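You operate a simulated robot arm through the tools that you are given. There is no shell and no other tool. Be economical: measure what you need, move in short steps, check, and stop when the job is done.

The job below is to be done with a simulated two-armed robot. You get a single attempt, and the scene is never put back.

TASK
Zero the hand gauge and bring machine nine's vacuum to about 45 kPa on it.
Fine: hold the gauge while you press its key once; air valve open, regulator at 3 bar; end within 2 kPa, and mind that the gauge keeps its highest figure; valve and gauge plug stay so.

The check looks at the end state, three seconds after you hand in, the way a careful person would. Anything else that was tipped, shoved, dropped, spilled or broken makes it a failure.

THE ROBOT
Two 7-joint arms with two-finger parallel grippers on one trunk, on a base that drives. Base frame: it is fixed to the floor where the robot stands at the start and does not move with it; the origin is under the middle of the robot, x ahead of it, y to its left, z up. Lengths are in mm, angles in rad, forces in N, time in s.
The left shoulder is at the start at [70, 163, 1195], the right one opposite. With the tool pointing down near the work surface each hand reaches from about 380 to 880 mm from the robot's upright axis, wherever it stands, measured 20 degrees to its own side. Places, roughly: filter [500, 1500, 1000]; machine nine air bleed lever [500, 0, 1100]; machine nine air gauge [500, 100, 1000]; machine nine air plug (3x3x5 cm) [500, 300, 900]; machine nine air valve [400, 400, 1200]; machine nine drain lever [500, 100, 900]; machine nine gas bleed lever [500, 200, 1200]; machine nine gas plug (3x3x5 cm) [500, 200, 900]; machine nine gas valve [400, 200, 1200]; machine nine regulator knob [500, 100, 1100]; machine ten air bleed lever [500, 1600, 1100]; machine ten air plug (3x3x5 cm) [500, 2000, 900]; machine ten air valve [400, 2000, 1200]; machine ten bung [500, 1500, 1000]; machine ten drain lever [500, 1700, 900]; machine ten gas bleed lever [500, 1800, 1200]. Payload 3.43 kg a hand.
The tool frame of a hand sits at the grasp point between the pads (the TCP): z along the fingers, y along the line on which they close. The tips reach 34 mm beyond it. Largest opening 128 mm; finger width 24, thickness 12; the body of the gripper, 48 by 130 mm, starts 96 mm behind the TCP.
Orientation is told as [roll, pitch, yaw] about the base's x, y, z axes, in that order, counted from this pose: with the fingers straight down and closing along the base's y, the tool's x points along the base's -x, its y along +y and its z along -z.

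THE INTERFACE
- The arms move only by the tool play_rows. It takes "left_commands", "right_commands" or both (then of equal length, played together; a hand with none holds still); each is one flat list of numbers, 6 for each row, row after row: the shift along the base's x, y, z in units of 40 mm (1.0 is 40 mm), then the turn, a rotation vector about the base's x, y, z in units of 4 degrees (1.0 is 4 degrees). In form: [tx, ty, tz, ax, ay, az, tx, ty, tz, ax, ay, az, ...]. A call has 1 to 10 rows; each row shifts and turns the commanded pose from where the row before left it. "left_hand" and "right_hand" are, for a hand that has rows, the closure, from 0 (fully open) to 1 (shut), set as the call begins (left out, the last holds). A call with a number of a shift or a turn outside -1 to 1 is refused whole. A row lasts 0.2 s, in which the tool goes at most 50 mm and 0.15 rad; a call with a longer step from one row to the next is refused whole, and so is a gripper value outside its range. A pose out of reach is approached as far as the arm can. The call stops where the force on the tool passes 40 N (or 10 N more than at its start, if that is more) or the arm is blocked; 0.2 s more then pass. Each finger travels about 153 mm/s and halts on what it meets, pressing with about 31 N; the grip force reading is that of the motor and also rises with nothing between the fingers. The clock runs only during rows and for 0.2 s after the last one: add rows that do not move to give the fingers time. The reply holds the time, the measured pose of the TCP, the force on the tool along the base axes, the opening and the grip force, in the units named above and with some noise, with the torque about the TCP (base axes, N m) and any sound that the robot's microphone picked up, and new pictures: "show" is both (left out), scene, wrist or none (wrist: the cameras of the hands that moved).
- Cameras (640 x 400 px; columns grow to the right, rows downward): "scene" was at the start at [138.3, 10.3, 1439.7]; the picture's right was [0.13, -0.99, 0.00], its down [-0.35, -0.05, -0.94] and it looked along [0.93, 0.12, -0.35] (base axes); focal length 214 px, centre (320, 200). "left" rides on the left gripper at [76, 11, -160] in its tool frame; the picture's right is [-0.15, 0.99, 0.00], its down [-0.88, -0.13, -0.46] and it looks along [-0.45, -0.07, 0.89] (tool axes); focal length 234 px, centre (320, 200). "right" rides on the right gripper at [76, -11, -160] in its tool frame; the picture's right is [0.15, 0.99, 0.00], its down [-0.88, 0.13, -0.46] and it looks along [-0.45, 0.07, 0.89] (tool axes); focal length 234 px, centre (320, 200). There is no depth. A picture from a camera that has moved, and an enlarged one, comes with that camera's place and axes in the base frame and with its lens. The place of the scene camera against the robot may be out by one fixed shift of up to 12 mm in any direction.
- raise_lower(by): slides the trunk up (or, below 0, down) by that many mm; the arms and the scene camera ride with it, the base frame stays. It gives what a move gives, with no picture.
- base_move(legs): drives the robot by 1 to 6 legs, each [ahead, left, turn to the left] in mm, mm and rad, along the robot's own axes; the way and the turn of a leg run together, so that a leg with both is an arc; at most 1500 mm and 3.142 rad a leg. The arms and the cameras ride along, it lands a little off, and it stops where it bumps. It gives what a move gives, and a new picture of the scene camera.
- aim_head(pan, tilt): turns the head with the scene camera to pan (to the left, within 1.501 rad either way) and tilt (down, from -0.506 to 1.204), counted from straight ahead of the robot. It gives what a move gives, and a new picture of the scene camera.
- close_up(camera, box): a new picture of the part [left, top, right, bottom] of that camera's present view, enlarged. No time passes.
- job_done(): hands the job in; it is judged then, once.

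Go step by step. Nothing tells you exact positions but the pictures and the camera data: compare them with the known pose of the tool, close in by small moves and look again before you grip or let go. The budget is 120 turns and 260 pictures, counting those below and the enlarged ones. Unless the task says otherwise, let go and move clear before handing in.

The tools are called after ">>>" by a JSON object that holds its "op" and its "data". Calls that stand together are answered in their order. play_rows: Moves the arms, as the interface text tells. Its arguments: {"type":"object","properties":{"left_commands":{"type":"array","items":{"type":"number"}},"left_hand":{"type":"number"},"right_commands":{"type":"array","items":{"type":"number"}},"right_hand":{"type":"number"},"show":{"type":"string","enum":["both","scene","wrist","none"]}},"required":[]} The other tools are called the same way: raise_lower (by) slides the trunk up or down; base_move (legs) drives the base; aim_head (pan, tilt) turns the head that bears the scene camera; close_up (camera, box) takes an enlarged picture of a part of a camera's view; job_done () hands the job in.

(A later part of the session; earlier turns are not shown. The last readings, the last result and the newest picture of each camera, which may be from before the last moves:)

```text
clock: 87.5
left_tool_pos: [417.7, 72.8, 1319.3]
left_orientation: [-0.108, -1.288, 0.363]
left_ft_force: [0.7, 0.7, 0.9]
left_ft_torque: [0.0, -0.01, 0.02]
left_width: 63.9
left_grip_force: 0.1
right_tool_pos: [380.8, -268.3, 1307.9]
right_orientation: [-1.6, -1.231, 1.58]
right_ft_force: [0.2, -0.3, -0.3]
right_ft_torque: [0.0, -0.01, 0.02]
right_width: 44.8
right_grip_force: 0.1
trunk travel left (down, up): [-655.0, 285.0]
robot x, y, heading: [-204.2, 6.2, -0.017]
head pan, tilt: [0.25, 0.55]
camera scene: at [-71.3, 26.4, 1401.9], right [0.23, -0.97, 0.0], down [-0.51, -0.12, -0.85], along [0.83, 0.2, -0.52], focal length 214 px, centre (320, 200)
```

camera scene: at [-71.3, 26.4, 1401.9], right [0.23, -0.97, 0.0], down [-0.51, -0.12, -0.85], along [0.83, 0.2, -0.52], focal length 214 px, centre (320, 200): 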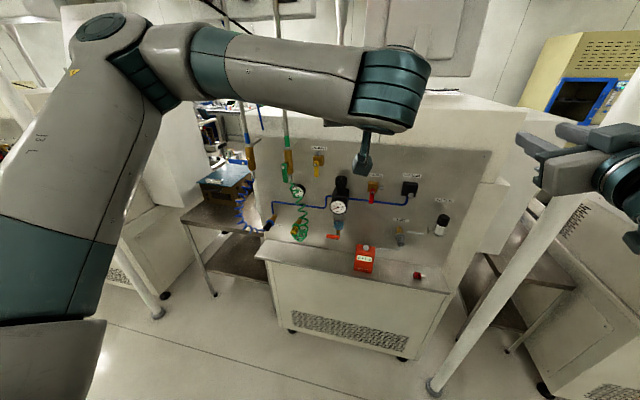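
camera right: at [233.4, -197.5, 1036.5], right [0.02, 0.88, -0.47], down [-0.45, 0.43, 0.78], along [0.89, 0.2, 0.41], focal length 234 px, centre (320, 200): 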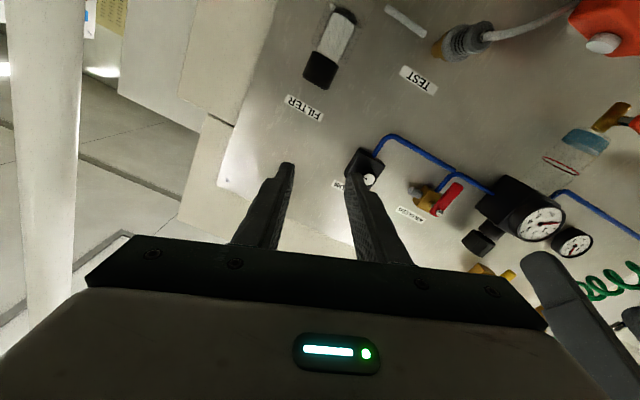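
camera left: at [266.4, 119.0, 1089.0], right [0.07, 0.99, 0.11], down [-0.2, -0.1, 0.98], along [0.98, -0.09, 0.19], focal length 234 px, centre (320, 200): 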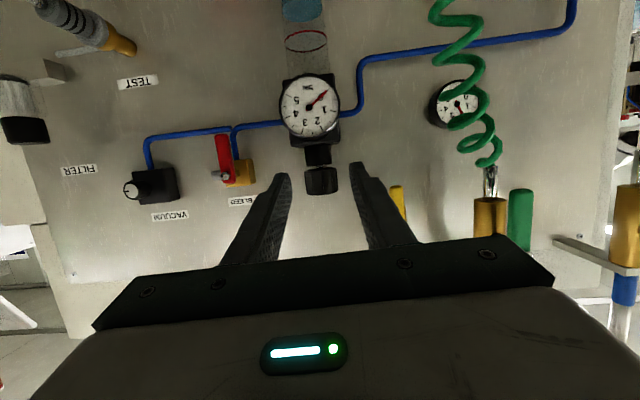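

>>> {"op": "close_up", "data": {"camera": "scene", "box": [310, 160, 390, 210]}}

>>> {"op": "close_up", "data": {"camera": "scene", "box": [210, 110, 370, 210]}}

```text
8.00 times, centred on (350, 185) of scene
camera zoom: at [-71.3, 26.4, 1401.9], right [0.23, -0.97, 0.0], down [-0.51, -0.12, -0.85], along [0.83, 0.2, -0.52], focal length 1716 px, centre (80, 320)
```

zoom: 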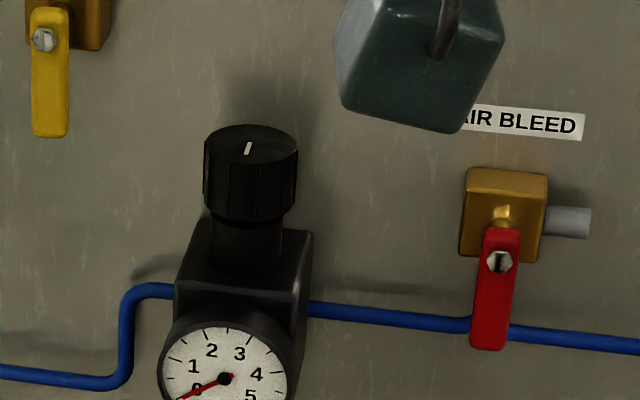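

```text
4.00 times, centred on (290, 160) of scene
camera zoom: at [-71.3, 26.4, 1401.9], right [0.23, -0.97, 0.0], down [-0.51, -0.12, -0.85], along [0.83, 0.2, -0.52], focal length 858 px, centre (440, 360)
```

zoom: 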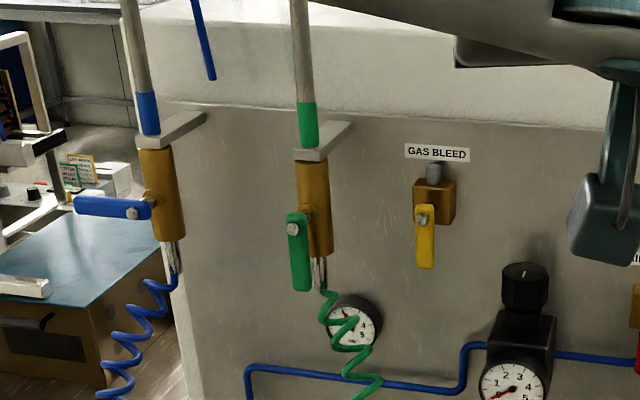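

>>> {"op": "close_up", "data": {"camera": "scene", "box": [333, 172, 349, 182]}}

```text
16.00 times, centred on (341, 177) of scene
camera zoom: at [-71.3, 26.4, 1401.9], right [0.23, -0.97, 0.0], down [-0.51, -0.12, -0.85], along [0.83, 0.2, -0.52], focal length 3432 px, centre (-16, 568)
```

zoom: 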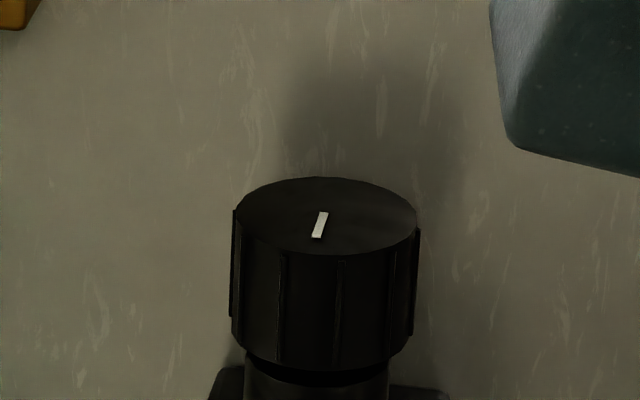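

The pointer now faces me, ~105° counter-clockwise of its start, consistent with the regulator being at its lower stop. Next: the air valve handle (pivot ≈ (439, 374, 1172), pointing left) must be swung down. Moving the closed left hand in front of it.

>>> {"op": "play_rows", "data": {"left_commands": [-0.75, 0, 0, 0, 0, -1, -0.75, 0, 0, 0, 0, -1, -0.75, 0.3, 0, 0, 0, -1, 0, 1, -0.2, 0, 0, -1, 0, 1, -0.3, 0, 0, -1, 0, 1, -0.3, 0, 0, 0, 0, 1, -0.3, 0, 0, 0, 0, 1, -0.3, 0, 0, 0, 0, 1, -0.3, 0, 0, 0, 0, 1, -0.3, 0, 0, 0], "left_hand": 1, "show": "wrist"}}

>>> {"op": "aim_head", "data": {"pan": 0.5, "tilt": 0.45}}

```text
clock: 89.7
left_tool_pos: [348.4, 363.0, 1256.4]
left_orientation: [-0.11, -1.293, 0.014]
left_ft_force: [-0.5, 0.4, -0.6]
left_ft_torque: [-0.02, -0.01, 0.0]
left_width: 0.0
left_grip_force: 30.9
left hand out of reach, approached as far as the arm can: row 5, 6, 7
right_tool_pos: [379.1, -267.0, 1308.9]
right_orientation: [-1.604, -1.23, 1.586]
right_ft_force: [-0.5, 1.5, 0.0]
right_ft_torque: [-0.01, 0.04, -0.04]
right_width: 44.6
right_grip_force: 0.0
trunk travel left (down, up): [-655.0, 285.0]
robot x, y, heading: [-208.4, 9.6, -0.022]
head pan, tilt: [0.25, 0.55]
camera left: at [176.4, 391.3, 1227.3], right [0.13, 0.98, 0.11], down [-0.2, -0.08, 0.98], along [0.97, -0.15, 0.19], focal length 234 px, centre (320, 200)
```

left: 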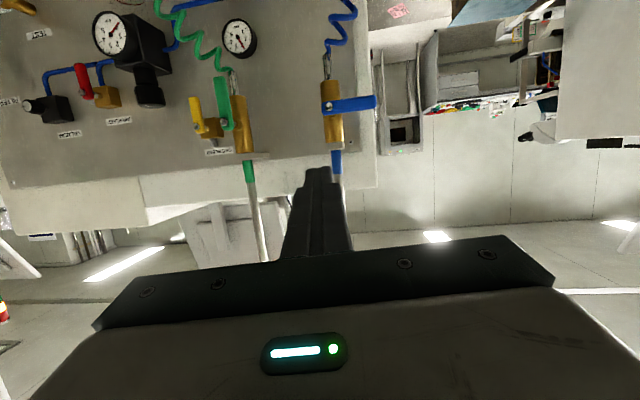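

```text
clock: 90.5
left_tool_pos: [350.2, 359.7, 1257.9]
left_orientation: [-0.109, -1.289, 0.01]
left_ft_force: [0.2, -0.5, -0.8]
left_ft_torque: [0.01, 0.04, 0.0]
left_width: 0.0
left_grip_force: 31.5
right_tool_pos: [380.8, -270.1, 1306.3]
right_orientation: [-1.6, -1.231, 1.581]
right_ft_force: [-0.2, 0.6, -0.1]
right_ft_torque: [0.01, 0.02, 0.04]
right_width: 44.6
right_grip_force: 0.1
trunk travel left (down, up): [-655.0, 285.0]
robot x, y, heading: [-207.8, 6.8, -0.019]
head pan, tilt: [0.499, 0.45]
camera scene: at [-76.9, 47.9, 1410.9], right [0.46, -0.89, 0.0], down [-0.39, -0.2, -0.9], along [0.8, 0.42, -0.44], focal length 214 px, centre (320, 200)
```

scene: 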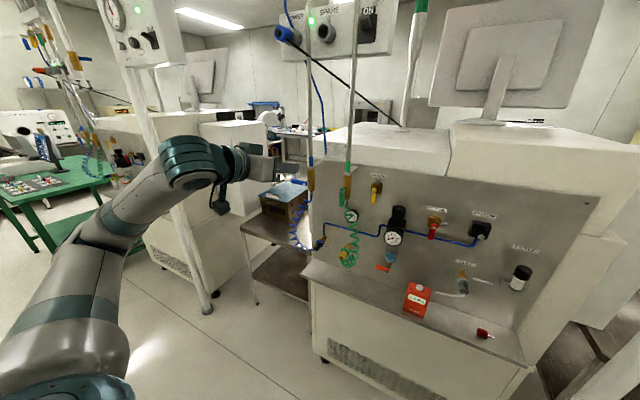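

>>> {"op": "close_up", "data": {"camera": "left", "box": [272, 60, 400, 140]}}

>>> {"op": "close_up", "data": {"camera": "scene", "box": [240, 130, 400, 230]}}

```text
5.00 times, centred on (336, 100) of left
camera zoom: at [178.0, 388.4, 1227.6], right [0.13, 0.98, 0.11], down [-0.2, -0.08, 0.98], along [0.97, -0.15, 0.19], focal length 1171 px, centre (240, 700)
```

zoom: 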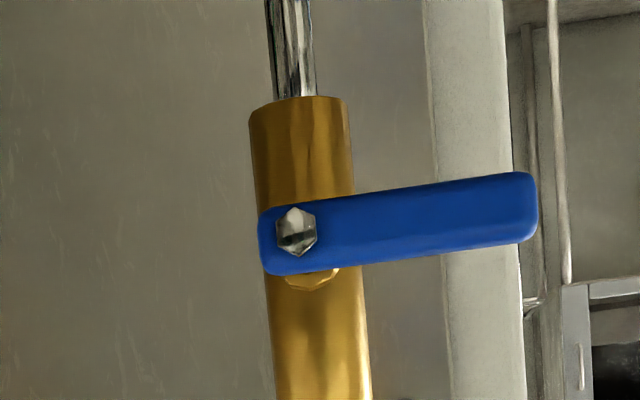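

```text
4.00 times, centred on (320, 180) of scene
camera zoom: at [-76.9, 47.9, 1410.9], right [0.46, -0.89, 0.0], down [-0.39, -0.2, -0.9], along [0.8, 0.42, -0.44], focal length 858 px, centre (320, 280)
```

zoom: 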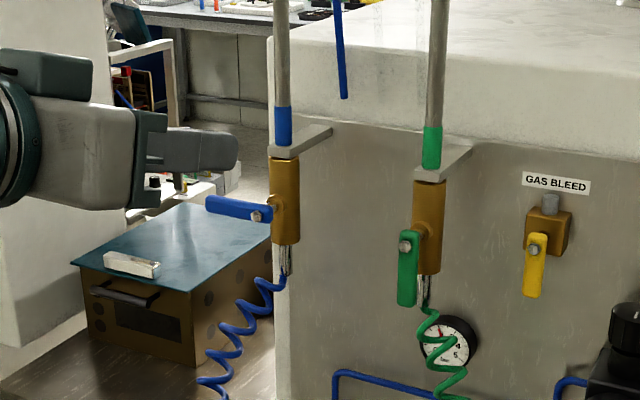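

Pivot ≈ (437, 371, 1179); the handle reaches to y ≈ 418. I'll put the closed fingertips just above the handle's outer half.

>>> {"op": "play_rows", "data": {"left_commands": [0, 0.6, -0.3, 0, 0, 0.65, 0, 0.53, -0.2, 0, 0, 0.65, 0.6, 0, -0.2, 0, 0, 0, 0.6, 0, -0.2, 0, 0, 0, 0.5, 0, 0, 0, 0, 0], "show": "wrist"}}

>>> {"op": "close_up", "data": {"camera": "scene", "box": [240, 130, 400, 230]}}

>>> {"op": "close_up", "data": {"camera": "left", "box": [220, 80, 420, 205]}}

```text
clock: 91.7
left_tool_pos: [421.6, 406.5, 1221.5]
left_orientation: [-0.107, -1.289, 0.103]
left_ft_force: [0.5, -0.5, -1.0]
left_ft_torque: [-0.01, -0.01, 0.01]
left_width: 0.1
left_grip_force: 30.7
right_tool_pos: [382.0, -269.4, 1306.8]
right_orientation: [-1.598, -1.231, 1.577]
right_ft_force: [-0.5, 0.0, 0.0]
right_ft_torque: [0.01, 0.0, 0.01]
right_width: 44.9
right_grip_force: 0.0
trunk travel left (down, up): [-655.0, 285.0]
robot x, y, heading: [-204.5, 9.4, -0.016]
head pan, tilt: [0.499, 0.45]
camera left: at [246.9, 418.8, 1192.2], right [0.04, 0.99, 0.11], down [-0.19, -0.1, 0.98], along [0.98, -0.06, 0.19], focal length 234 px, centre (320, 200)
```

left: 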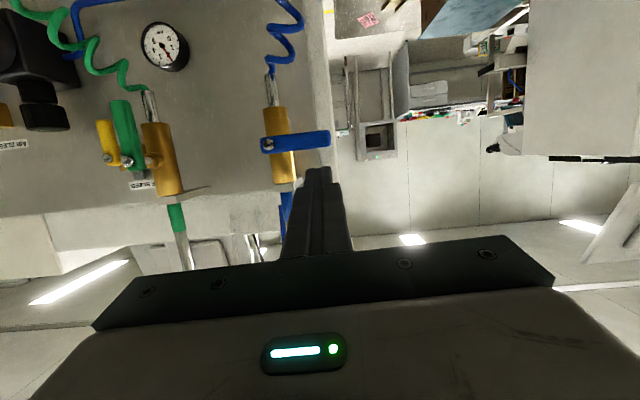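

```text
4.00 times, centred on (320, 180) of scene
camera zoom: at [-76.2, 48.1, 1410.9], right [0.46, -0.89, 0.0], down [-0.39, -0.2, -0.9], along [0.8, 0.42, -0.44], focal length 858 px, centre (320, 280)
```

zoom: 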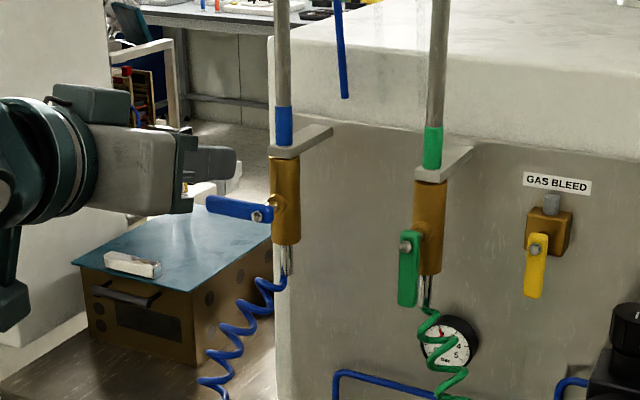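

```text
3.20 times, centred on (320, 142) of left
camera zoom: at [246.9, 418.8, 1192.2], right [0.04, 0.99, 0.11], down [-0.19, -0.1, 0.98], along [0.98, -0.06, 0.19], focal length 749 px, centre (320, 384)
```

zoom: 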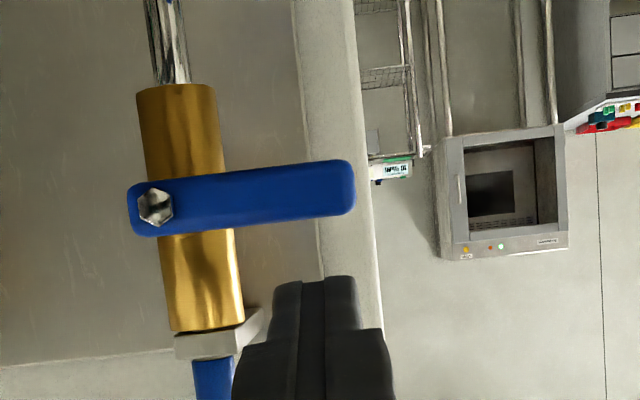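

Aligned above the handle. Sweeping it down along its arc.

>>> {"op": "play_rows", "data": {"left_commands": [0, -0.04, -0.41, 0, 0, 0, 0, 0.06, -0.25, 0, 0, 0, 0, 0.04, -0.24, 0, 0, 0, 0, -0.05, -0.25, 0, 0, 0, 0, -0.09, -0.24, 0, 0, 0, 0, -0.17, -0.2, 0, 0, 0, 0, -0.19, -0.15, 0, 0, 0], "show": "wrist"}}

>>> {"op": "close_up", "data": {"camera": "scene", "box": [260, 150, 420, 250]}}

>>> {"op": "close_up", "data": {"camera": "scene", "box": [360, 200, 480, 320]}}

```text
clock: 93.2
left_tool_pos: [417.5, 390.8, 1149.4]
left_orientation: [-0.11, -1.287, 0.101]
left_ft_force: [0.1, -0.6, -0.1]
left_ft_torque: [0.0, -0.01, 0.01]
left_width: 0.0
left_grip_force: 31.5
right_tool_pos: [380.3, -268.3, 1307.7]
right_orientation: [-1.599, -1.231, 1.58]
right_ft_force: [0.7, 0.3, -0.1]
right_ft_torque: [0.03, 0.0, -0.02]
right_width: 44.7
right_grip_force: 0.1
trunk travel left (down, up): [-655.0, 285.0]
robot x, y, heading: [-203.4, 10.6, -0.02]
head pan, tilt: [0.499, 0.45]
camera left: at [244.5, 402.9, 1120.7], right [0.04, 0.99, 0.11], down [-0.19, -0.1, 0.98], along [0.98, -0.06, 0.19], focal length 234 px, centre (320, 200)
```

left: 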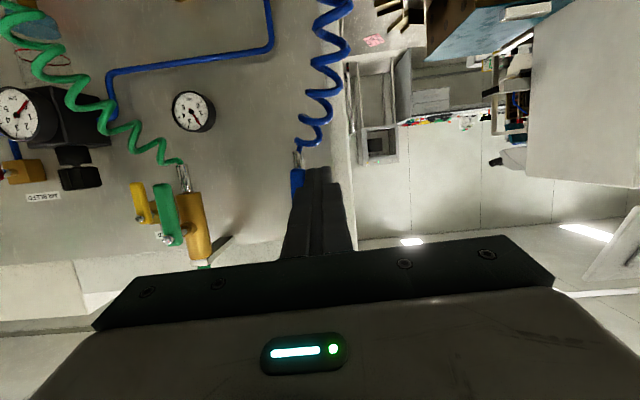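

```text
4.00 times, centred on (340, 200) of scene
camera zoom: at [-77.1, 48.5, 1410.9], right [0.46, -0.89, 0.0], down [-0.39, -0.2, -0.9], along [0.8, 0.42, -0.44], focal length 858 px, centre (240, 200)
```

zoom: 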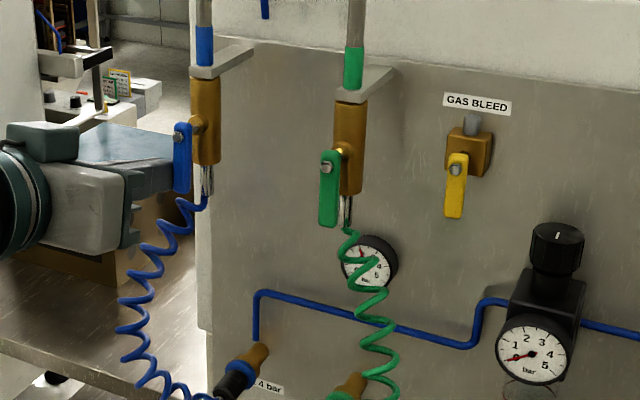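

```text
3.33 times, centred on (420, 260) of scene
camera zoom: at [-77.1, 48.5, 1410.9], right [0.46, -0.89, 0.0], down [-0.39, -0.2, -0.9], along [0.8, 0.42, -0.44], focal length 715 px, centre (-13, 0)
```

zoom: 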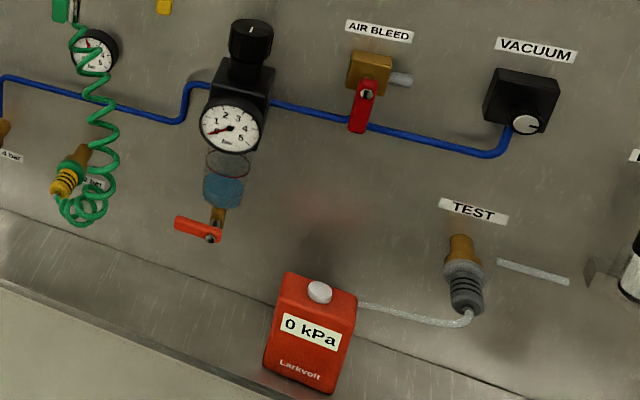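

The air valve handle is now vertical, the same as the open gas valve; the regulator reads 0 and the gauge 0 kPa. I nudge the handle a touch more to make sure it is at its stop, then withdraw.

>>> {"op": "play_rows", "data": {"left_commands": [0, -0.12, -0.03, 0, 0, 0, 0, -0.05, 0, 0, 0, 0], "show": "none"}}

>>> {"op": "close_up", "data": {"camera": "left", "box": [220, 80, 420, 205]}}

>>> {"op": "close_up", "data": {"camera": "scene", "box": [280, 150, 360, 200]}}

```text
clock: 93.8
left_tool_pos: [416.7, 387.4, 1148.3]
left_orientation: [-0.113, -1.292, 0.111]
left_ft_force: [0.9, 9.5, 3.9]
left_ft_torque: [0.1, -0.16, 0.29]
left_width: 0.0
left_grip_force: 30.7
right_tool_pos: [379.1, -267.1, 1308.2]
right_orientation: [-1.601, -1.229, 1.581]
right_ft_force: [-0.6, 0.2, -0.9]
right_ft_torque: [0.0, -0.02, -0.01]
right_width: 44.7
right_grip_force: 0.1
trunk travel left (down, up): [-655.0, 285.0]
robot x, y, heading: [-206.4, 7.8, -0.023]
head pan, tilt: [0.499, 0.45]
```

```text
3.20 times, centred on (320, 142) of left
camera zoom: at [244.1, 398.7, 1119.3], right [0.04, 0.99, 0.11], down [-0.2, -0.1, 0.98], along [0.98, -0.06, 0.19], focal length 749 px, centre (320, 384)
```

zoom: 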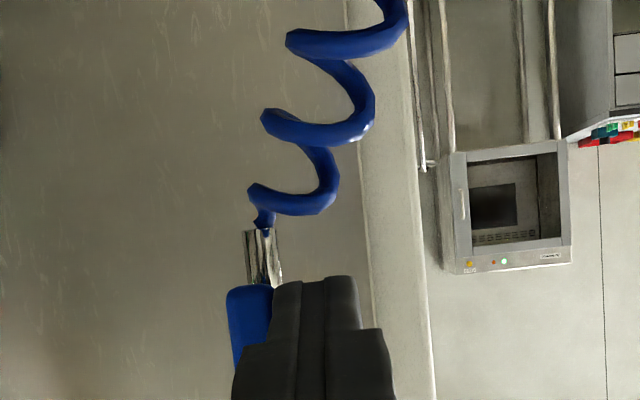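

```text
8.00 times, centred on (320, 175) of scene
camera zoom: at [-77.6, 50.4, 1411.0], right [0.46, -0.89, 0.0], down [-0.39, -0.2, -0.9], along [0.8, 0.42, -0.44], focal length 1716 px, centre (320, 400)
```

zoom: 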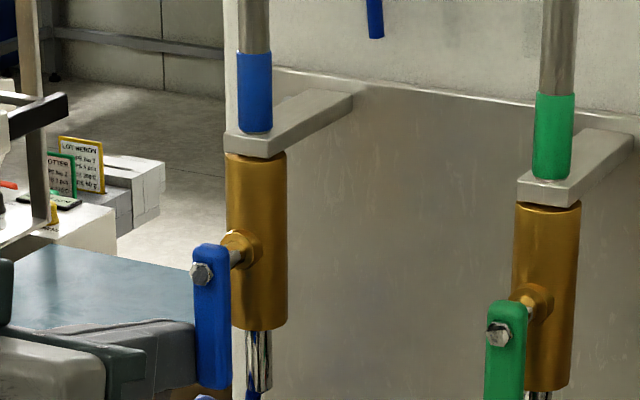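

The handle is at its stop (10 N). Now moving the left hand back around to the regulator, with its fingers opened and yawed for a clockwise stroke.

>>> {"op": "play_rows", "data": {"left_commands": [0, 0.3, 0, 0, 0, 0, -0.9, 0, 0, 0, 0, 0, -0.9, 0, 0, 0, 0, 0, 0, -1, -0.1, 0, 0, 0.6, 0, -1, -0.1, 0, 0, 1, 0, -1, -0.1, 0, 0, 1, 0, -1, -0.1, 0, 0, 1, 0, -1, -0.1, 0, 0, 1, 0, -1, -0.1, 0, 0, 1, 0, -1, -0.1, 0, 0, 1], "left_hand": 0.6, "show": "none"}}

>>> {"op": "play_rows", "data": {"left_commands": [0, -0.9, 0, 0, 0, 1, 0, -0.9, 0, 0, 0, 1, 0.4, -0.7, 0, 0, 0, 1, 0.4, -0.3, 0, 0, 0, 1, 0.5, 0, 0, 0, 0, 1], "show": "both"}}

```text
clock: 95.6
left_tool_pos: [398.4, 270.4, 1131.8]
left_orientation: [-0.465, -1.141, 0.768]
left_ft_force: [-35.8, 26.5, -4.6]
left_ft_torque: [0.06, 0.21, 0.56]
left_width: 30.6
left_grip_force: 0.1
left hand out of reach, approached as far as the arm can: row 3, 4, 5, 6
right_tool_pos: [376.6, -258.5, 1309.4]
right_orientation: [-1.61, -1.227, 1.597]
right_ft_force: [-0.1, 0.0, -0.1]
right_ft_torque: [0.0, -0.03, -0.02]
right_width: 44.6
right_grip_force: 0.0
trunk travel left (down, up): [-655.0, 285.0]
robot x, y, heading: [-202.8, 8.6, -0.008]
head pan, tilt: [0.499, 0.45]
stopped in row 8 (left hand): the force on the tool passed its limit (the readings are from after the stop); the commanded pose is now the measured one
```

```text
clock: 95.9
left_tool_pos: [399.3, 268.9, 1129.0]
left_orientation: [-0.545, -1.107, 0.898]
left_ft_force: [-33.7, 25.3, -2.9]
left_ft_torque: [0.0, 0.12, 0.65]
left_width: 30.4
left_grip_force: 0.0
right_tool_pos: [378.4, -255.8, 1309.2]
right_orientation: [-1.606, -1.227, 1.599]
right_ft_force: [0.0, -0.6, -0.5]
right_ft_torque: [0.02, -0.03, 0.01]
right_width: 44.9
right_grip_force: 0.1
trunk travel left (down, up): [-655.0, 285.0]
robot x, y, heading: [-205.2, 13.0, -0.008]
head pan, tilt: [0.499, 0.45]
stopped in row 1 (left hand): the force on the tool passed its limit (the readings are from after the stop); the commanded pose is now the measured one
camera scene: at [-83.5, 57.0, 1411.0], right [0.47, -0.88, 0.0], down [-0.38, -0.21, -0.9], along [0.79, 0.43, -0.43], focal length 214 px, centre (320, 200)
camera left: at [233.0, 209.1, 1119.9], right [-0.34, 0.94, -0.1], down [-0.11, 0.07, 0.99], along [0.94, 0.34, 0.08], focal length 234 px, centre (320, 200)
```

scene: 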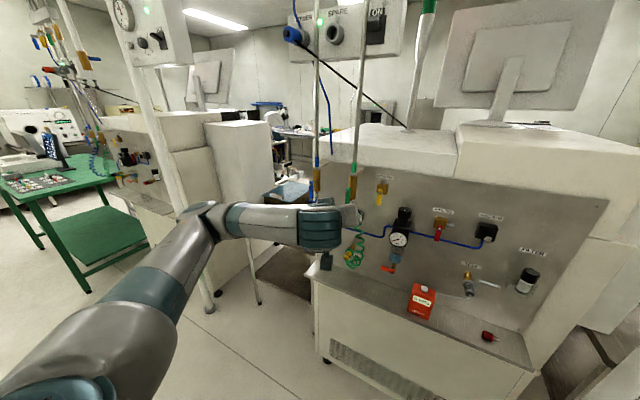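
left: 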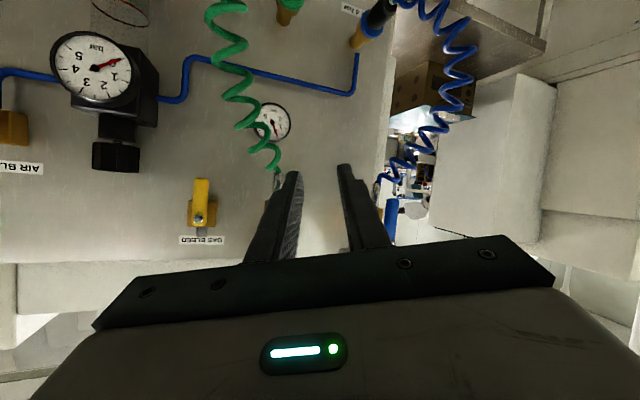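

The left hand didn't get far enough back and its finger touched the gas valve (against its stop side). Backing straight out the way the force points.

>>> {"op": "play_rows", "data": {"left_commands": [-0.25, 0.2, 0, 0, 0, 0, -0.4, 0.2, 0, 0, 0, 0, -0.5, 0, 0, 0, 0, 0, -0.5, 0, 0, 0, 0, 0], "show": "wrist"}}

>>> {"op": "close_up", "data": {"camera": "scene", "box": [290, 150, 418, 230]}}

```text
clock: 96.9
left_tool_pos: [382.5, 273.7, 1130.7]
left_orientation: [-0.543, -1.106, 0.882]
left_ft_force: [0.1, -0.1, 0.1]
left_ft_torque: [0.01, 0.0, 0.03]
left_width: 51.3
left_grip_force: 0.0
left hand out of reach, approached as far as the arm can: row 2, 3, 4
right_tool_pos: [383.0, -262.5, 1306.8]
right_orientation: [-1.597, -1.23, 1.583]
right_ft_force: [0.3, 0.0, 0.3]
right_ft_torque: [0.0, -0.03, 0.0]
right_width: 44.8
right_grip_force: 0.1
trunk travel left (down, up): [-655.0, 285.0]
robot x, y, heading: [-207.4, 11.0, -0.008]
head pan, tilt: [0.499, 0.45]
camera left: at [216.2, 216.5, 1121.3], right [-0.32, 0.94, -0.1], down [-0.1, 0.07, 0.99], along [0.94, 0.33, 0.08], focal length 234 px, centre (320, 200)
```

left: 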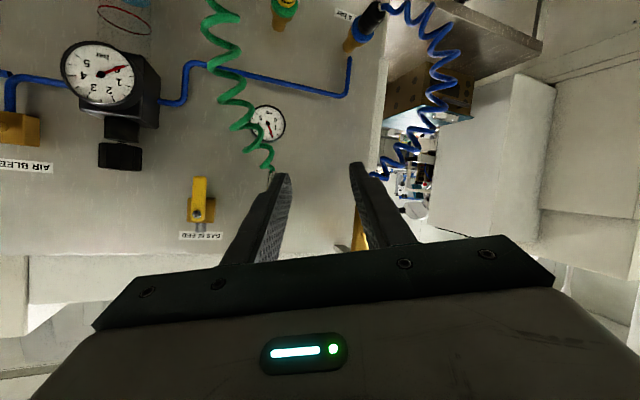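

```text
5.00 times, centred on (354, 190) of scene
camera zoom: at [-77.9, 50.8, 1411.0], right [0.47, -0.88, 0.0], down [-0.38, -0.2, -0.9], along [0.79, 0.42, -0.44], focal length 1072 px, centre (150, 250)
```

zoom: 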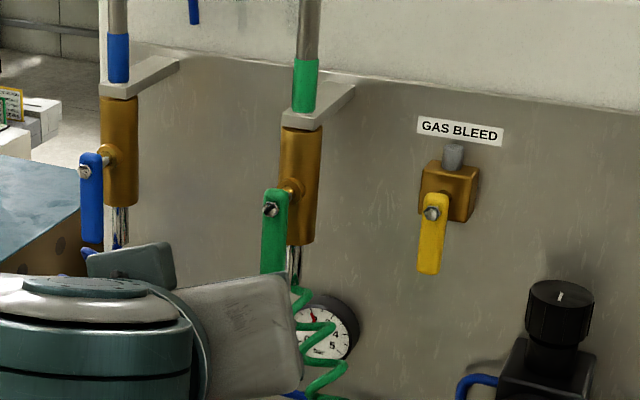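

Valves are undisturbed. I'll yaw the hand straight first, retreat, cross past the gas valve, and only then yaw in front of the regulator.

>>> {"op": "play_rows", "data": {"left_commands": [0, 0.2, 0, 0, 0, -1, 0, 0.2, 0, 0, 0, -1, 0, 0.2, 0, 0, 0, -1, 0, 0.1, 0, 0, 0, -1, 0, 0, 0, 0, 0, -1, 0, 0, 0, 0, 0, -1, 0, 0, 0, 0, 0, -1, 0, 0, 0, 0, 0, -0.8], "left_hand": 1, "show": "wrist"}}

```text
clock: 98.7
left_tool_pos: [391.0, 300.1, 1134.1]
left_orientation: [-0.546, -1.107, 0.34]
left_ft_force: [0.1, 0.0, 0.4]
left_ft_torque: [-0.03, 0.0, 0.0]
left_width: 0.0
left_grip_force: 31.2
left hand out of reach, approached as far as the arm can: row 1, 2
right_tool_pos: [383.3, -262.7, 1306.6]
right_orientation: [-1.598, -1.23, 1.585]
right_ft_force: [1.1, -1.2, -0.4]
right_ft_torque: [0.0, 0.01, -0.03]
right_width: 44.9
right_grip_force: 0.1
trunk travel left (down, up): [-655.0, 285.0]
robot x, y, heading: [-207.7, 12.2, -0.014]
head pan, tilt: [0.499, 0.45]
camera left: at [218.4, 338.6, 1123.7], right [0.21, 0.97, -0.1], down [-0.06, 0.11, 0.99], along [0.98, -0.21, 0.08], focal length 234 px, centre (320, 200)
```

left: 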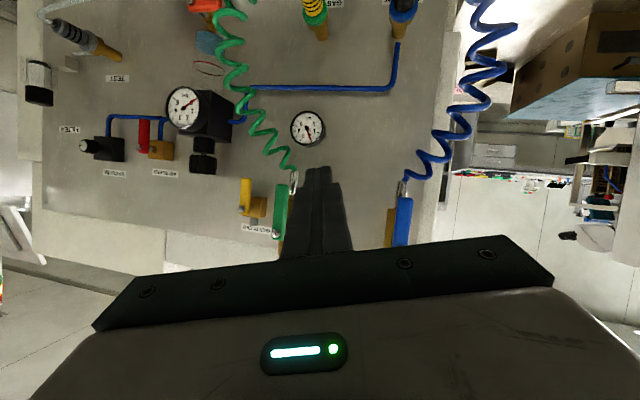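

>>> {"op": "play_rows", "data": {"left_commands": [-0.3, 0, 0, 0.9, -0.4, 0.5, -0.3, 0, 0, 0.9, -0.4, 0.5, -0.3, 0, 0, 0.9, -0.4, 0.5, -0.3, 0, 0, 0.8, -0.4, 0.5, 0, -0.8, 0, 0, 0, 0, 0, -1, 0, 0, 0, 0], "show": "wrist"}}

```text
clock: 100.1
left_tool_pos: [402.3, 242.2, 1142.1]
left_orientation: [0.068, -1.25, -0.085]
left_ft_force: [1.1, 0.7, 0.4]
left_ft_torque: [-0.01, 0.04, -0.03]
left_width: 0.0
left_grip_force: 31.5
left hand out of reach, approached as far as the arm can: row 2, 3, 4, 5
right_tool_pos: [383.3, -264.4, 1305.4]
right_orientation: [-1.591, -1.231, 1.578]
right_ft_force: [0.4, -0.2, 0.6]
right_ft_torque: [0.01, 0.01, 0.02]
right_width: 44.8
right_grip_force: 0.0
trunk travel left (down, up): [-655.0, 285.0]
robot x, y, heading: [-203.2, 8.4, -0.006]
head pan, tilt: [0.499, 0.45]
camera left: at [228.0, 258.4, 1120.5], right [0.07, 0.98, 0.16], down [-0.16, -0.15, 0.98], along [0.98, -0.09, 0.15], focal length 234 px, centre (320, 200)
```

left: 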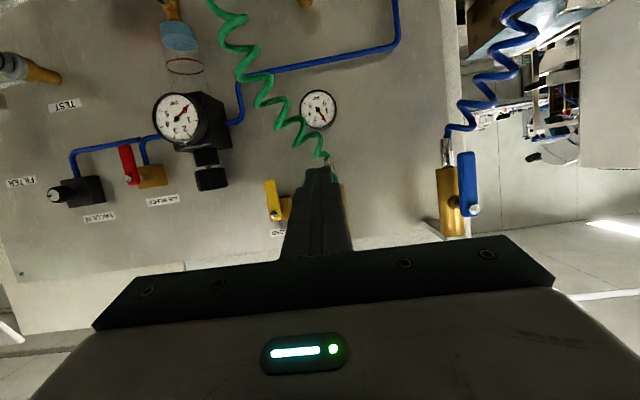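

Retreat is limited at this height; I'll go up to z ≈ 1260 where the arm could fold further, then cross.

>>> {"op": "play_rows", "data": {"left_commands": [0, 0.2, 0.8, 0, 0, 0, 0, 0.2, 0.8, 0, 0, 0, -0.2, 0, 0.8, 0, 0, 0, -0.2, 0, 0.7, 0, 0, 0], "show": "none"}}

```text
clock: 101.1
left_tool_pos: [384.0, 255.9, 1265.0]
left_orientation: [0.062, -1.254, -0.085]
left_ft_force: [-1.0, -0.2, 0.6]
left_ft_torque: [0.0, 0.02, 0.0]
left_width: 0.0
left_grip_force: 31.3
right_tool_pos: [381.4, -262.7, 1307.1]
right_orientation: [-1.6, -1.232, 1.587]
right_ft_force: [-0.4, 0.2, -0.4]
right_ft_torque: [-0.03, -0.01, -0.03]
right_width: 44.7
right_grip_force: 0.0
trunk travel left (down, up): [-655.0, 285.0]
robot x, y, heading: [-203.9, 9.5, -0.005]
head pan, tilt: [0.499, 0.45]
```

>>> {"op": "play_rows", "data": {"left_commands": [-0.45, 0, 0, 0, 0, 0, -0.45, 0, 0, 0, 0, 0, 0, -1, 0, 0, 0, 0, 0, -1, 0, 0, 0, 0, 0, -1, 0, 0, 0, 0, 0, -1, 0, 0, 0, 0, 0, -1, 0, 0, 0, 0, 0, -0.5, 0, 0, 0, 1], "show": "wrist"}}

```text
clock: 102.9
left_tool_pos: [355.6, 36.7, 1270.4]
left_orientation: [0.069, -1.255, -0.016]
left_ft_force: [0.0, -0.6, 0.0]
left_ft_torque: [-0.05, -0.02, 0.0]
left_width: 0.0
left_grip_force: 31.1
left hand out of reach, approached as far as the arm can: row 2
right_tool_pos: [381.7, -265.0, 1306.8]
right_orientation: [-1.6, -1.232, 1.587]
right_ft_force: [-0.4, -0.2, -0.2]
right_ft_torque: [0.0, -0.01, 0.05]
right_width: 45.0
right_grip_force: 0.0
trunk travel left (down, up): [-655.0, 285.0]
robot x, y, heading: [-202.9, 11.1, -0.007]
head pan, tilt: [0.499, 0.45]
camera left: at [181.2, 41.6, 1247.5], right [0.0, 0.99, 0.16], down [-0.15, -0.16, 0.98], along [0.99, -0.02, 0.15], focal length 234 px, centre (320, 200)
```

left: 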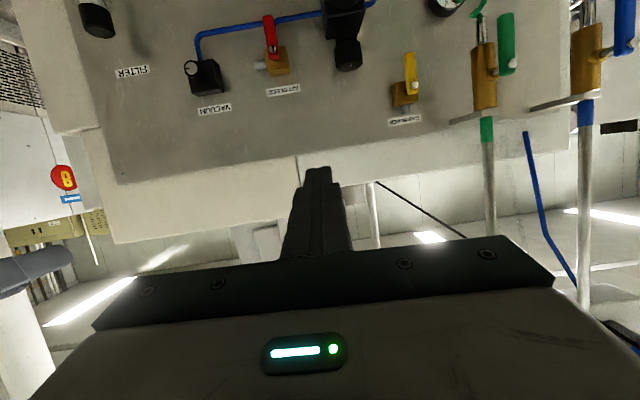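

Clear. Lowering the trunk 155 mm, then yawing the left hand at the regulator for a clockwise stroke.

>>> {"op": "raise_lower", "data": {"by": -155}}

>>> {"op": "play_rows", "data": {"left_commands": [0.18, -0.05, 0, 0, 0, 1, 0.18, -0.05, 0, 0, 0, 1, 0.18, -0.05, 0, 0, 0, 1, 0.18, -0.05, 0, 0, 0, 1, 0.18, -0.05, 0, 0, 0, 1, 0.18, -0.05, 0, 0, 0, 1, 0.18, -0.05, 0, 0, 0, 1, 0.18, 0, 0, 0, 0, 1, 0.18, 0, 0, 0, 0, 1, 0.18, 0, 0, 0, 0, 1], "left_hand": 0.6, "show": "wrist"}}

>>> {"op": "aim_head", "data": {"pan": 0.0, "tilt": 0.6}}

```text
clock: 104.7
left_tool_pos: [357.1, 38.1, 1113.3]
left_orientation: [0.063, -1.256, -0.011]
left_ft_force: [0.2, -0.5, 0.2]
left_ft_torque: [-0.02, 0.0, 0.01]
left_width: 0.1
left_grip_force: 31.4
right_tool_pos: [381.7, -263.3, 1152.1]
right_orientation: [-1.597, -1.231, 1.583]
right_ft_force: [0.3, 0.2, 0.5]
right_ft_torque: [-0.03, -0.01, 0.01]
right_width: 44.9
right_grip_force: 0.0
trunk travel left (down, up): [-500.0, 440.0]
robot x, y, heading: [-205.2, 9.0, -0.011]
head pan, tilt: [0.499, 0.45]
```

```text
clock: 106.9
left_tool_pos: [429.2, 22.8, 1114.5]
left_orientation: [0.065, -1.253, 0.685]
left_ft_force: [0.3, 0.1, 0.0]
left_ft_torque: [0.03, 0.03, 0.05]
left_width: 51.3
left_grip_force: 0.1
right_tool_pos: [382.5, -263.5, 1151.9]
right_orientation: [-1.595, -1.231, 1.583]
right_ft_force: [-0.2, 0.7, -0.4]
right_ft_torque: [0.02, 0.0, 0.01]
right_width: 44.9
right_grip_force: 0.1
trunk travel left (down, up): [-500.0, 440.0]
robot x, y, heading: [-206.3, 11.6, -0.008]
head pan, tilt: [0.499, 0.45]
camera left: at [292.3, -85.8, 1091.7], right [-0.64, 0.76, 0.16], down [-0.02, -0.22, 0.98], along [0.77, 0.62, 0.15], focal length 234 px, centre (320, 200)
```

left: 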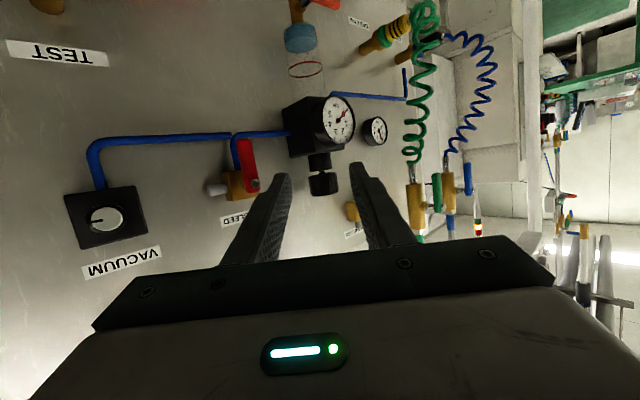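

```text
clock: 107.8
left_tool_pos: [428.0, 24.1, 1115.1]
left_orientation: [0.065, -1.254, 0.684]
left_ft_force: [0.5, 0.3, 0.7]
left_ft_torque: [0.0, 0.03, -0.01]
left_width: 51.3
left_grip_force: 0.1
right_tool_pos: [382.7, -263.6, 1152.2]
right_orientation: [-1.597, -1.229, 1.586]
right_ft_force: [0.0, 0.3, -0.2]
right_ft_torque: [0.0, 0.01, 0.0]
right_width: 44.8
right_grip_force: 0.1
trunk travel left (down, up): [-500.0, 440.0]
robot x, y, heading: [-203.9, 8.8, -0.007]
head pan, tilt: [0.0, 0.6]
camera scene: at [-70.4, 7.0, 1242.4], right [-0.01, -1.0, 0.0], down [-0.56, 0.0, -0.83], along [0.83, -0.01, -0.56], focal length 214 px, centre (320, 200)
```

scene: 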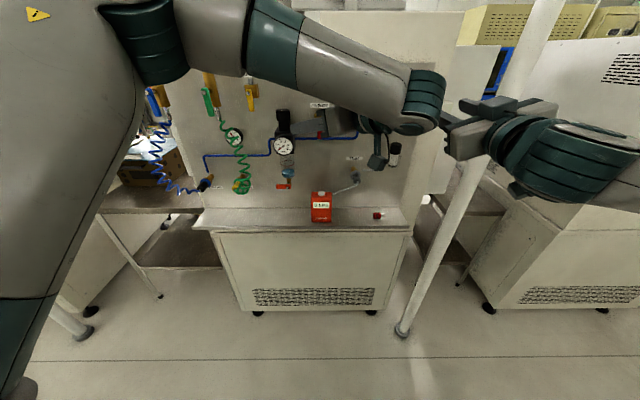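

Both the bar dial and the kPa display are visible to the head camera. Approaching and gripping the regulator knob, then a first 20° clockwise.

>>> {"op": "play_rows", "data": {"left_commands": [0.535, 0.483, 0.01, 0, 0, 0, 0.535, 0.483, 0.01, 0, 0, 0, 0.535, 0.483, 0.01, 0, 0, 0], "show": "none"}}

>>> {"op": "play_rows", "data": {"left_commands": [0, 0, 0, 0, 0, 0, 0, 0, 0, 0, 0, 0, 0, 0, 0, 0, 0, 0, -0.0286, 0.033, 0, 0, 0, -1, -0.026, 0.035, 0, 0, 0, -1, -0.024, 0.0366, 0, 0, 0, -1, -0.021, 0.038, 0, 0, 0, -1, -0.018, 0.0395, 0, 0, 0, -1], "left_hand": 1, "show": "none"}}

>>> {"op": "close_up", "data": {"camera": "scene", "box": [250, 100, 410, 225]}}

>>> {"op": "close_up", "data": {"camera": "left", "box": [220, 80, 420, 205]}}

```text
clock: 108.7
left_tool_pos: [492.1, 79.7, 1114.5]
left_orientation: [0.073, -1.256, 0.67]
left_ft_force: [-16.3, -8.6, -3.8]
left_ft_torque: [-0.03, 0.25, -0.5]
left_width: 49.4
left_grip_force: 0.0
right_tool_pos: [379.8, -264.8, 1152.8]
right_orientation: [-1.606, -1.232, 1.592]
right_ft_force: [0.0, -0.4, 0.4]
right_ft_torque: [0.03, -0.01, 0.05]
right_width: 44.7
right_grip_force: 0.1
trunk travel left (down, up): [-500.0, 440.0]
robot x, y, heading: [-204.0, 7.5, -0.008]
head pan, tilt: [0.0, 0.6]
```

```text
clock: 110.5
left_tool_pos: [491.0, 90.1, 1116.2]
left_orientation: [0.058, -1.254, 0.34]
left_ft_force: [19.0, -0.7, 14.6]
left_ft_torque: [-0.95, -0.18, -0.18]
left_width: 33.5
left_grip_force: 44.9
right_tool_pos: [383.9, -263.6, 1151.8]
right_orientation: [-1.593, -1.231, 1.58]
right_ft_force: [-0.1, 0.7, 0.4]
right_ft_torque: [0.02, 0.01, 0.0]
right_width: 44.7
right_grip_force: 0.0
trunk travel left (down, up): [-500.0, 440.0]
robot x, y, heading: [-202.1, 11.7, -0.007]
head pan, tilt: [0.0, 0.6]
```

```text
3.20 times, centred on (330, 162) of scene
camera zoom: at [-69.0, 6.9, 1242.4], right [-0.01, -1.0, 0.0], down [-0.57, 0.01, -0.82], along [0.82, -0.01, -0.57], focal length 686 px, centre (288, 320)
```

zoom: 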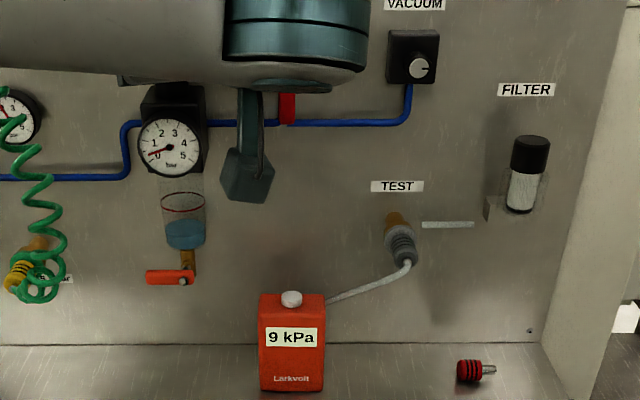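

```text
3.20 times, centred on (320, 142) of left
camera zoom: at [324.8, 34.8, 1093.6], right [-0.34, 0.93, 0.16], down [-0.09, -0.2, 0.98], along [0.94, 0.32, 0.15], focal length 749 px, centre (320, 384)
```

zoom: 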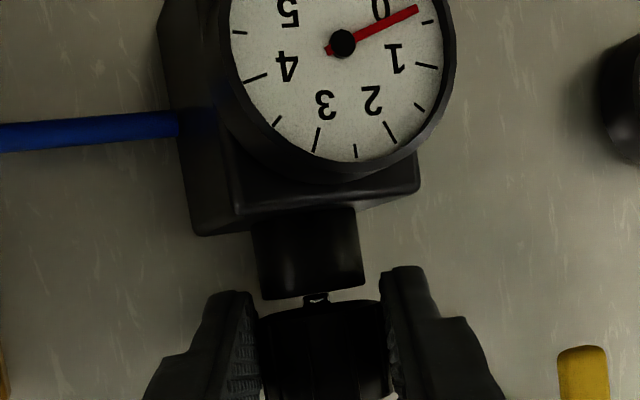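

Turning up slightly already gives ~0.4 bar and 9 kPa, so the vacuum scales with pressure, and zeroing the regulator first paid off. I continue to about 0.9 bar (expected ~20 kPa) to have resolution for learning which way the vacuum knob works.

>>> {"op": "play_rows", "data": {"left_commands": [-0.0156, 0.0407, 0, 0, 0, -1, -0.0127, 0.0417, 0, 0, 0, -1, -0.01, 0.0425, 0, 0, 0, -1, -0.007, 0.043, 0, 0, 0, -1, -0.004, 0.0434, 0, 0, 0, -1], "show": "none"}}

>>> {"op": "close_up", "data": {"camera": "scene", "box": [250, 100, 410, 225]}}

>>> {"op": "close_up", "data": {"camera": "left", "box": [220, 40, 420, 165]}}

```text
clock: 111.7
left_tool_pos: [487.2, 98.3, 1114.6]
left_orientation: [0.059, -1.256, -0.012]
left_ft_force: [20.0, 0.5, 18.9]
left_ft_torque: [-0.61, -0.63, -0.03]
left_width: 33.5
left_grip_force: 44.6
right_tool_pos: [384.3, -263.6, 1150.8]
right_orientation: [-1.594, -1.232, 1.58]
right_ft_force: [0.9, -0.2, -0.4]
right_ft_torque: [0.01, -0.02, -0.01]
right_width: 44.9
right_grip_force: 0.0
trunk travel left (down, up): [-500.0, 440.0]
robot x, y, heading: [-201.0, 10.8, -0.008]
head pan, tilt: [0.0, 0.6]
```

```text
3.20 times, centred on (330, 162) of scene
camera zoom: at [-69.2, 7.0, 1242.4], right [-0.01, -1.0, 0.0], down [-0.57, 0.01, -0.82], along [0.82, -0.01, -0.57], focal length 686 px, centre (288, 320)
```

zoom: 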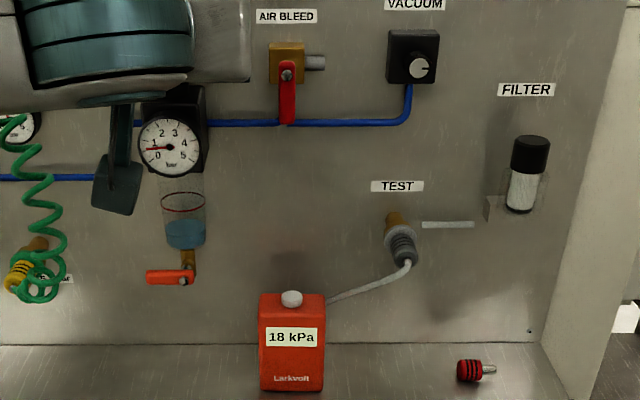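

```text
3.20 times, centred on (320, 102) of left
camera zoom: at [313.3, 103.4, 1093.4], right [0.0, 0.99, 0.16], down [-0.15, -0.16, 0.98], along [0.99, -0.02, 0.15], focal length 749 px, centre (320, 512)
```

zoom: 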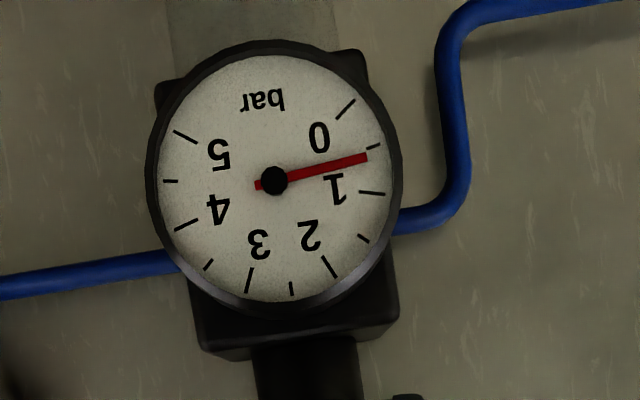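

0.6 bar gives 18 kPa, so at 3 bar it would be far too high: the vacuum knob must be turned down. The right hand now approaches the vacuum knob to find its direction at this low pressure.

>>> {"op": "play_rows", "data": {"right_commands": [0.1, 0.8, -0.22, 0, 0, 0, 0.1, 0.8, -0.22, 0, 0, 0, 0.1, 0.8, -0.23, 0, 0, 0, 0.1, 0.8, -0.23, 0, 0, 0, 0.5, 0.86, -0.23, 0, 0, 0, 0.5, 0, 0, 0, 0, 0], "show": "wrist"}}

>>> {"op": "close_up", "data": {"camera": "right", "box": [240, 100, 400, 200]}}

```text
clock: 113.0
left_tool_pos: [487.3, 98.5, 1115.3]
left_orientation: [0.062, -1.256, -0.013]
left_ft_force: [13.5, -1.1, 14.1]
left_ft_torque: [-0.73, -0.72, -0.03]
left_width: 33.0
left_grip_force: 45.4
right_tool_pos: [439.6, -101.6, 1105.7]
right_orientation: [-1.597, -1.229, 1.581]
right_ft_force: [-0.2, 0.2, -0.2]
right_ft_torque: [-0.02, -0.01, -0.04]
right_width: 44.7
right_grip_force: 0.1
trunk travel left (down, up): [-500.0, 440.0]
robot x, y, heading: [-202.3, 11.0, -0.013]
head pan, tilt: [0.0, 0.6]
camera right: at [280.3, -136.0, 1037.9], right [0.01, 0.88, -0.47], down [-0.46, 0.42, 0.78], along [0.89, 0.2, 0.41], focal length 234 px, centre (320, 200)
```

right: 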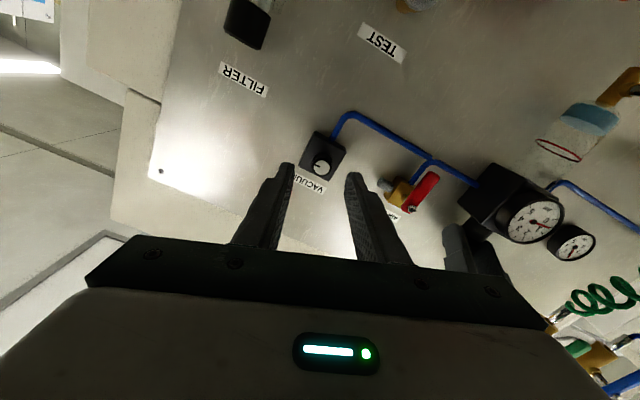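

```text
4.00 times, centred on (320, 150) of right
camera zoom: at [280.3, -136.0, 1037.9], right [0.01, 0.88, -0.47], down [-0.46, 0.42, 0.78], along [0.89, 0.2, 0.41], focal length 937 px, centre (320, 400)
```

zoom: 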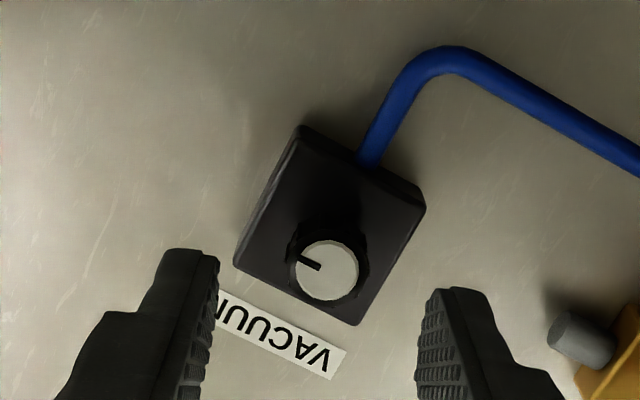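

>>> {"op": "play_rows", "data": {"right_commands": [0.5, 0.02, 0, 0, 0, 0, 0.44, 0, 0, 0, 0, 0], "show": "none"}}

>>> {"op": "play_rows", "data": {"right_commands": [0, 0, 0, 0, 0, 0, 0, 0, 0, 0, 0, 0, 0, 0, 0, 1, 0, 0, 0, 0, 0, 1, 0, 0, 0, 0, 0, 1, 0, 0, 0, 0, 0, 1, 0, 0, 0, 0, 0, 1, 0, 0], "right_hand": 1, "show": "none"}}

>>> {"op": "close_up", "data": {"camera": "scene", "box": [250, 100, 410, 225]}}

>>> {"op": "close_up", "data": {"camera": "right", "box": [240, 100, 400, 200]}}

```text
clock: 113.7
left_tool_pos: [486.8, 97.8, 1115.9]
left_orientation: [0.062, -1.252, -0.012]
left_ft_force: [12.7, -0.6, 13.5]
left_ft_torque: [-0.8, -0.63, -0.06]
left_width: 33.3
left_grip_force: 45.1
right_tool_pos: [476.4, -100.2, 1106.4]
right_orientation: [-1.593, -1.229, 1.584]
right_ft_force: [0.3, -0.2, 0.0]
right_ft_torque: [-0.02, 0.0, -0.03]
right_width: 44.9
right_grip_force: 0.0
trunk travel left (down, up): [-500.0, 440.0]
robot x, y, heading: [-206.3, 9.6, -0.009]
head pan, tilt: [0.0, 0.6]
```

```text
clock: 115.2
left_tool_pos: [487.4, 99.3, 1116.5]
left_orientation: [0.062, -1.252, -0.012]
left_ft_force: [-7.3, -3.9, 14.6]
left_ft_torque: [-0.75, -0.55, -0.11]
left_width: 33.1
left_grip_force: 44.6
right_tool_pos: [478.7, -100.3, 1106.6]
right_orientation: [2.033, -1.56, -2.043]
right_ft_force: [23.8, 5.4, 2.1]
right_ft_torque: [0.01, 0.33, 0.73]
right_width: 19.7
right_grip_force: 45.1
trunk travel left (down, up): [-500.0, 440.0]
robot x, y, heading: [-206.6, 10.0, -0.008]
head pan, tilt: [0.0, 0.6]
```

```text
3.20 times, centred on (330, 162) of scene
camera zoom: at [-69.7, 7.3, 1242.4], right [-0.01, -1.0, 0.0], down [-0.57, 0.0, -0.82], along [0.82, -0.01, -0.57], focal length 686 px, centre (288, 320)
```

zoom: 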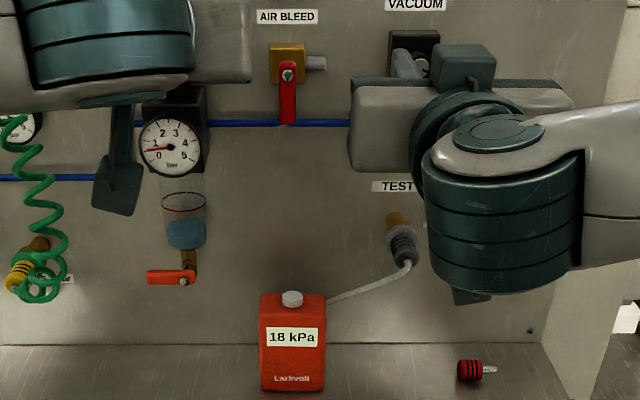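

```text
4.00 times, centred on (320, 150) of right
camera zoom: at [317.8, -109.3, 1030.6], right [0.01, 0.99, -0.14], down [-0.46, 0.13, 0.88], along [0.89, 0.05, 0.46], focal length 937 px, centre (320, 400)
```

zoom: 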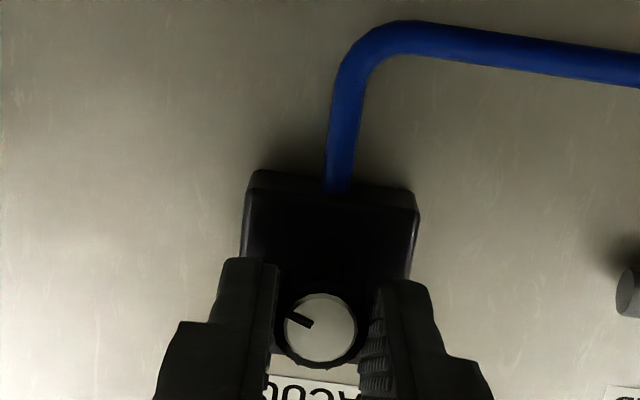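

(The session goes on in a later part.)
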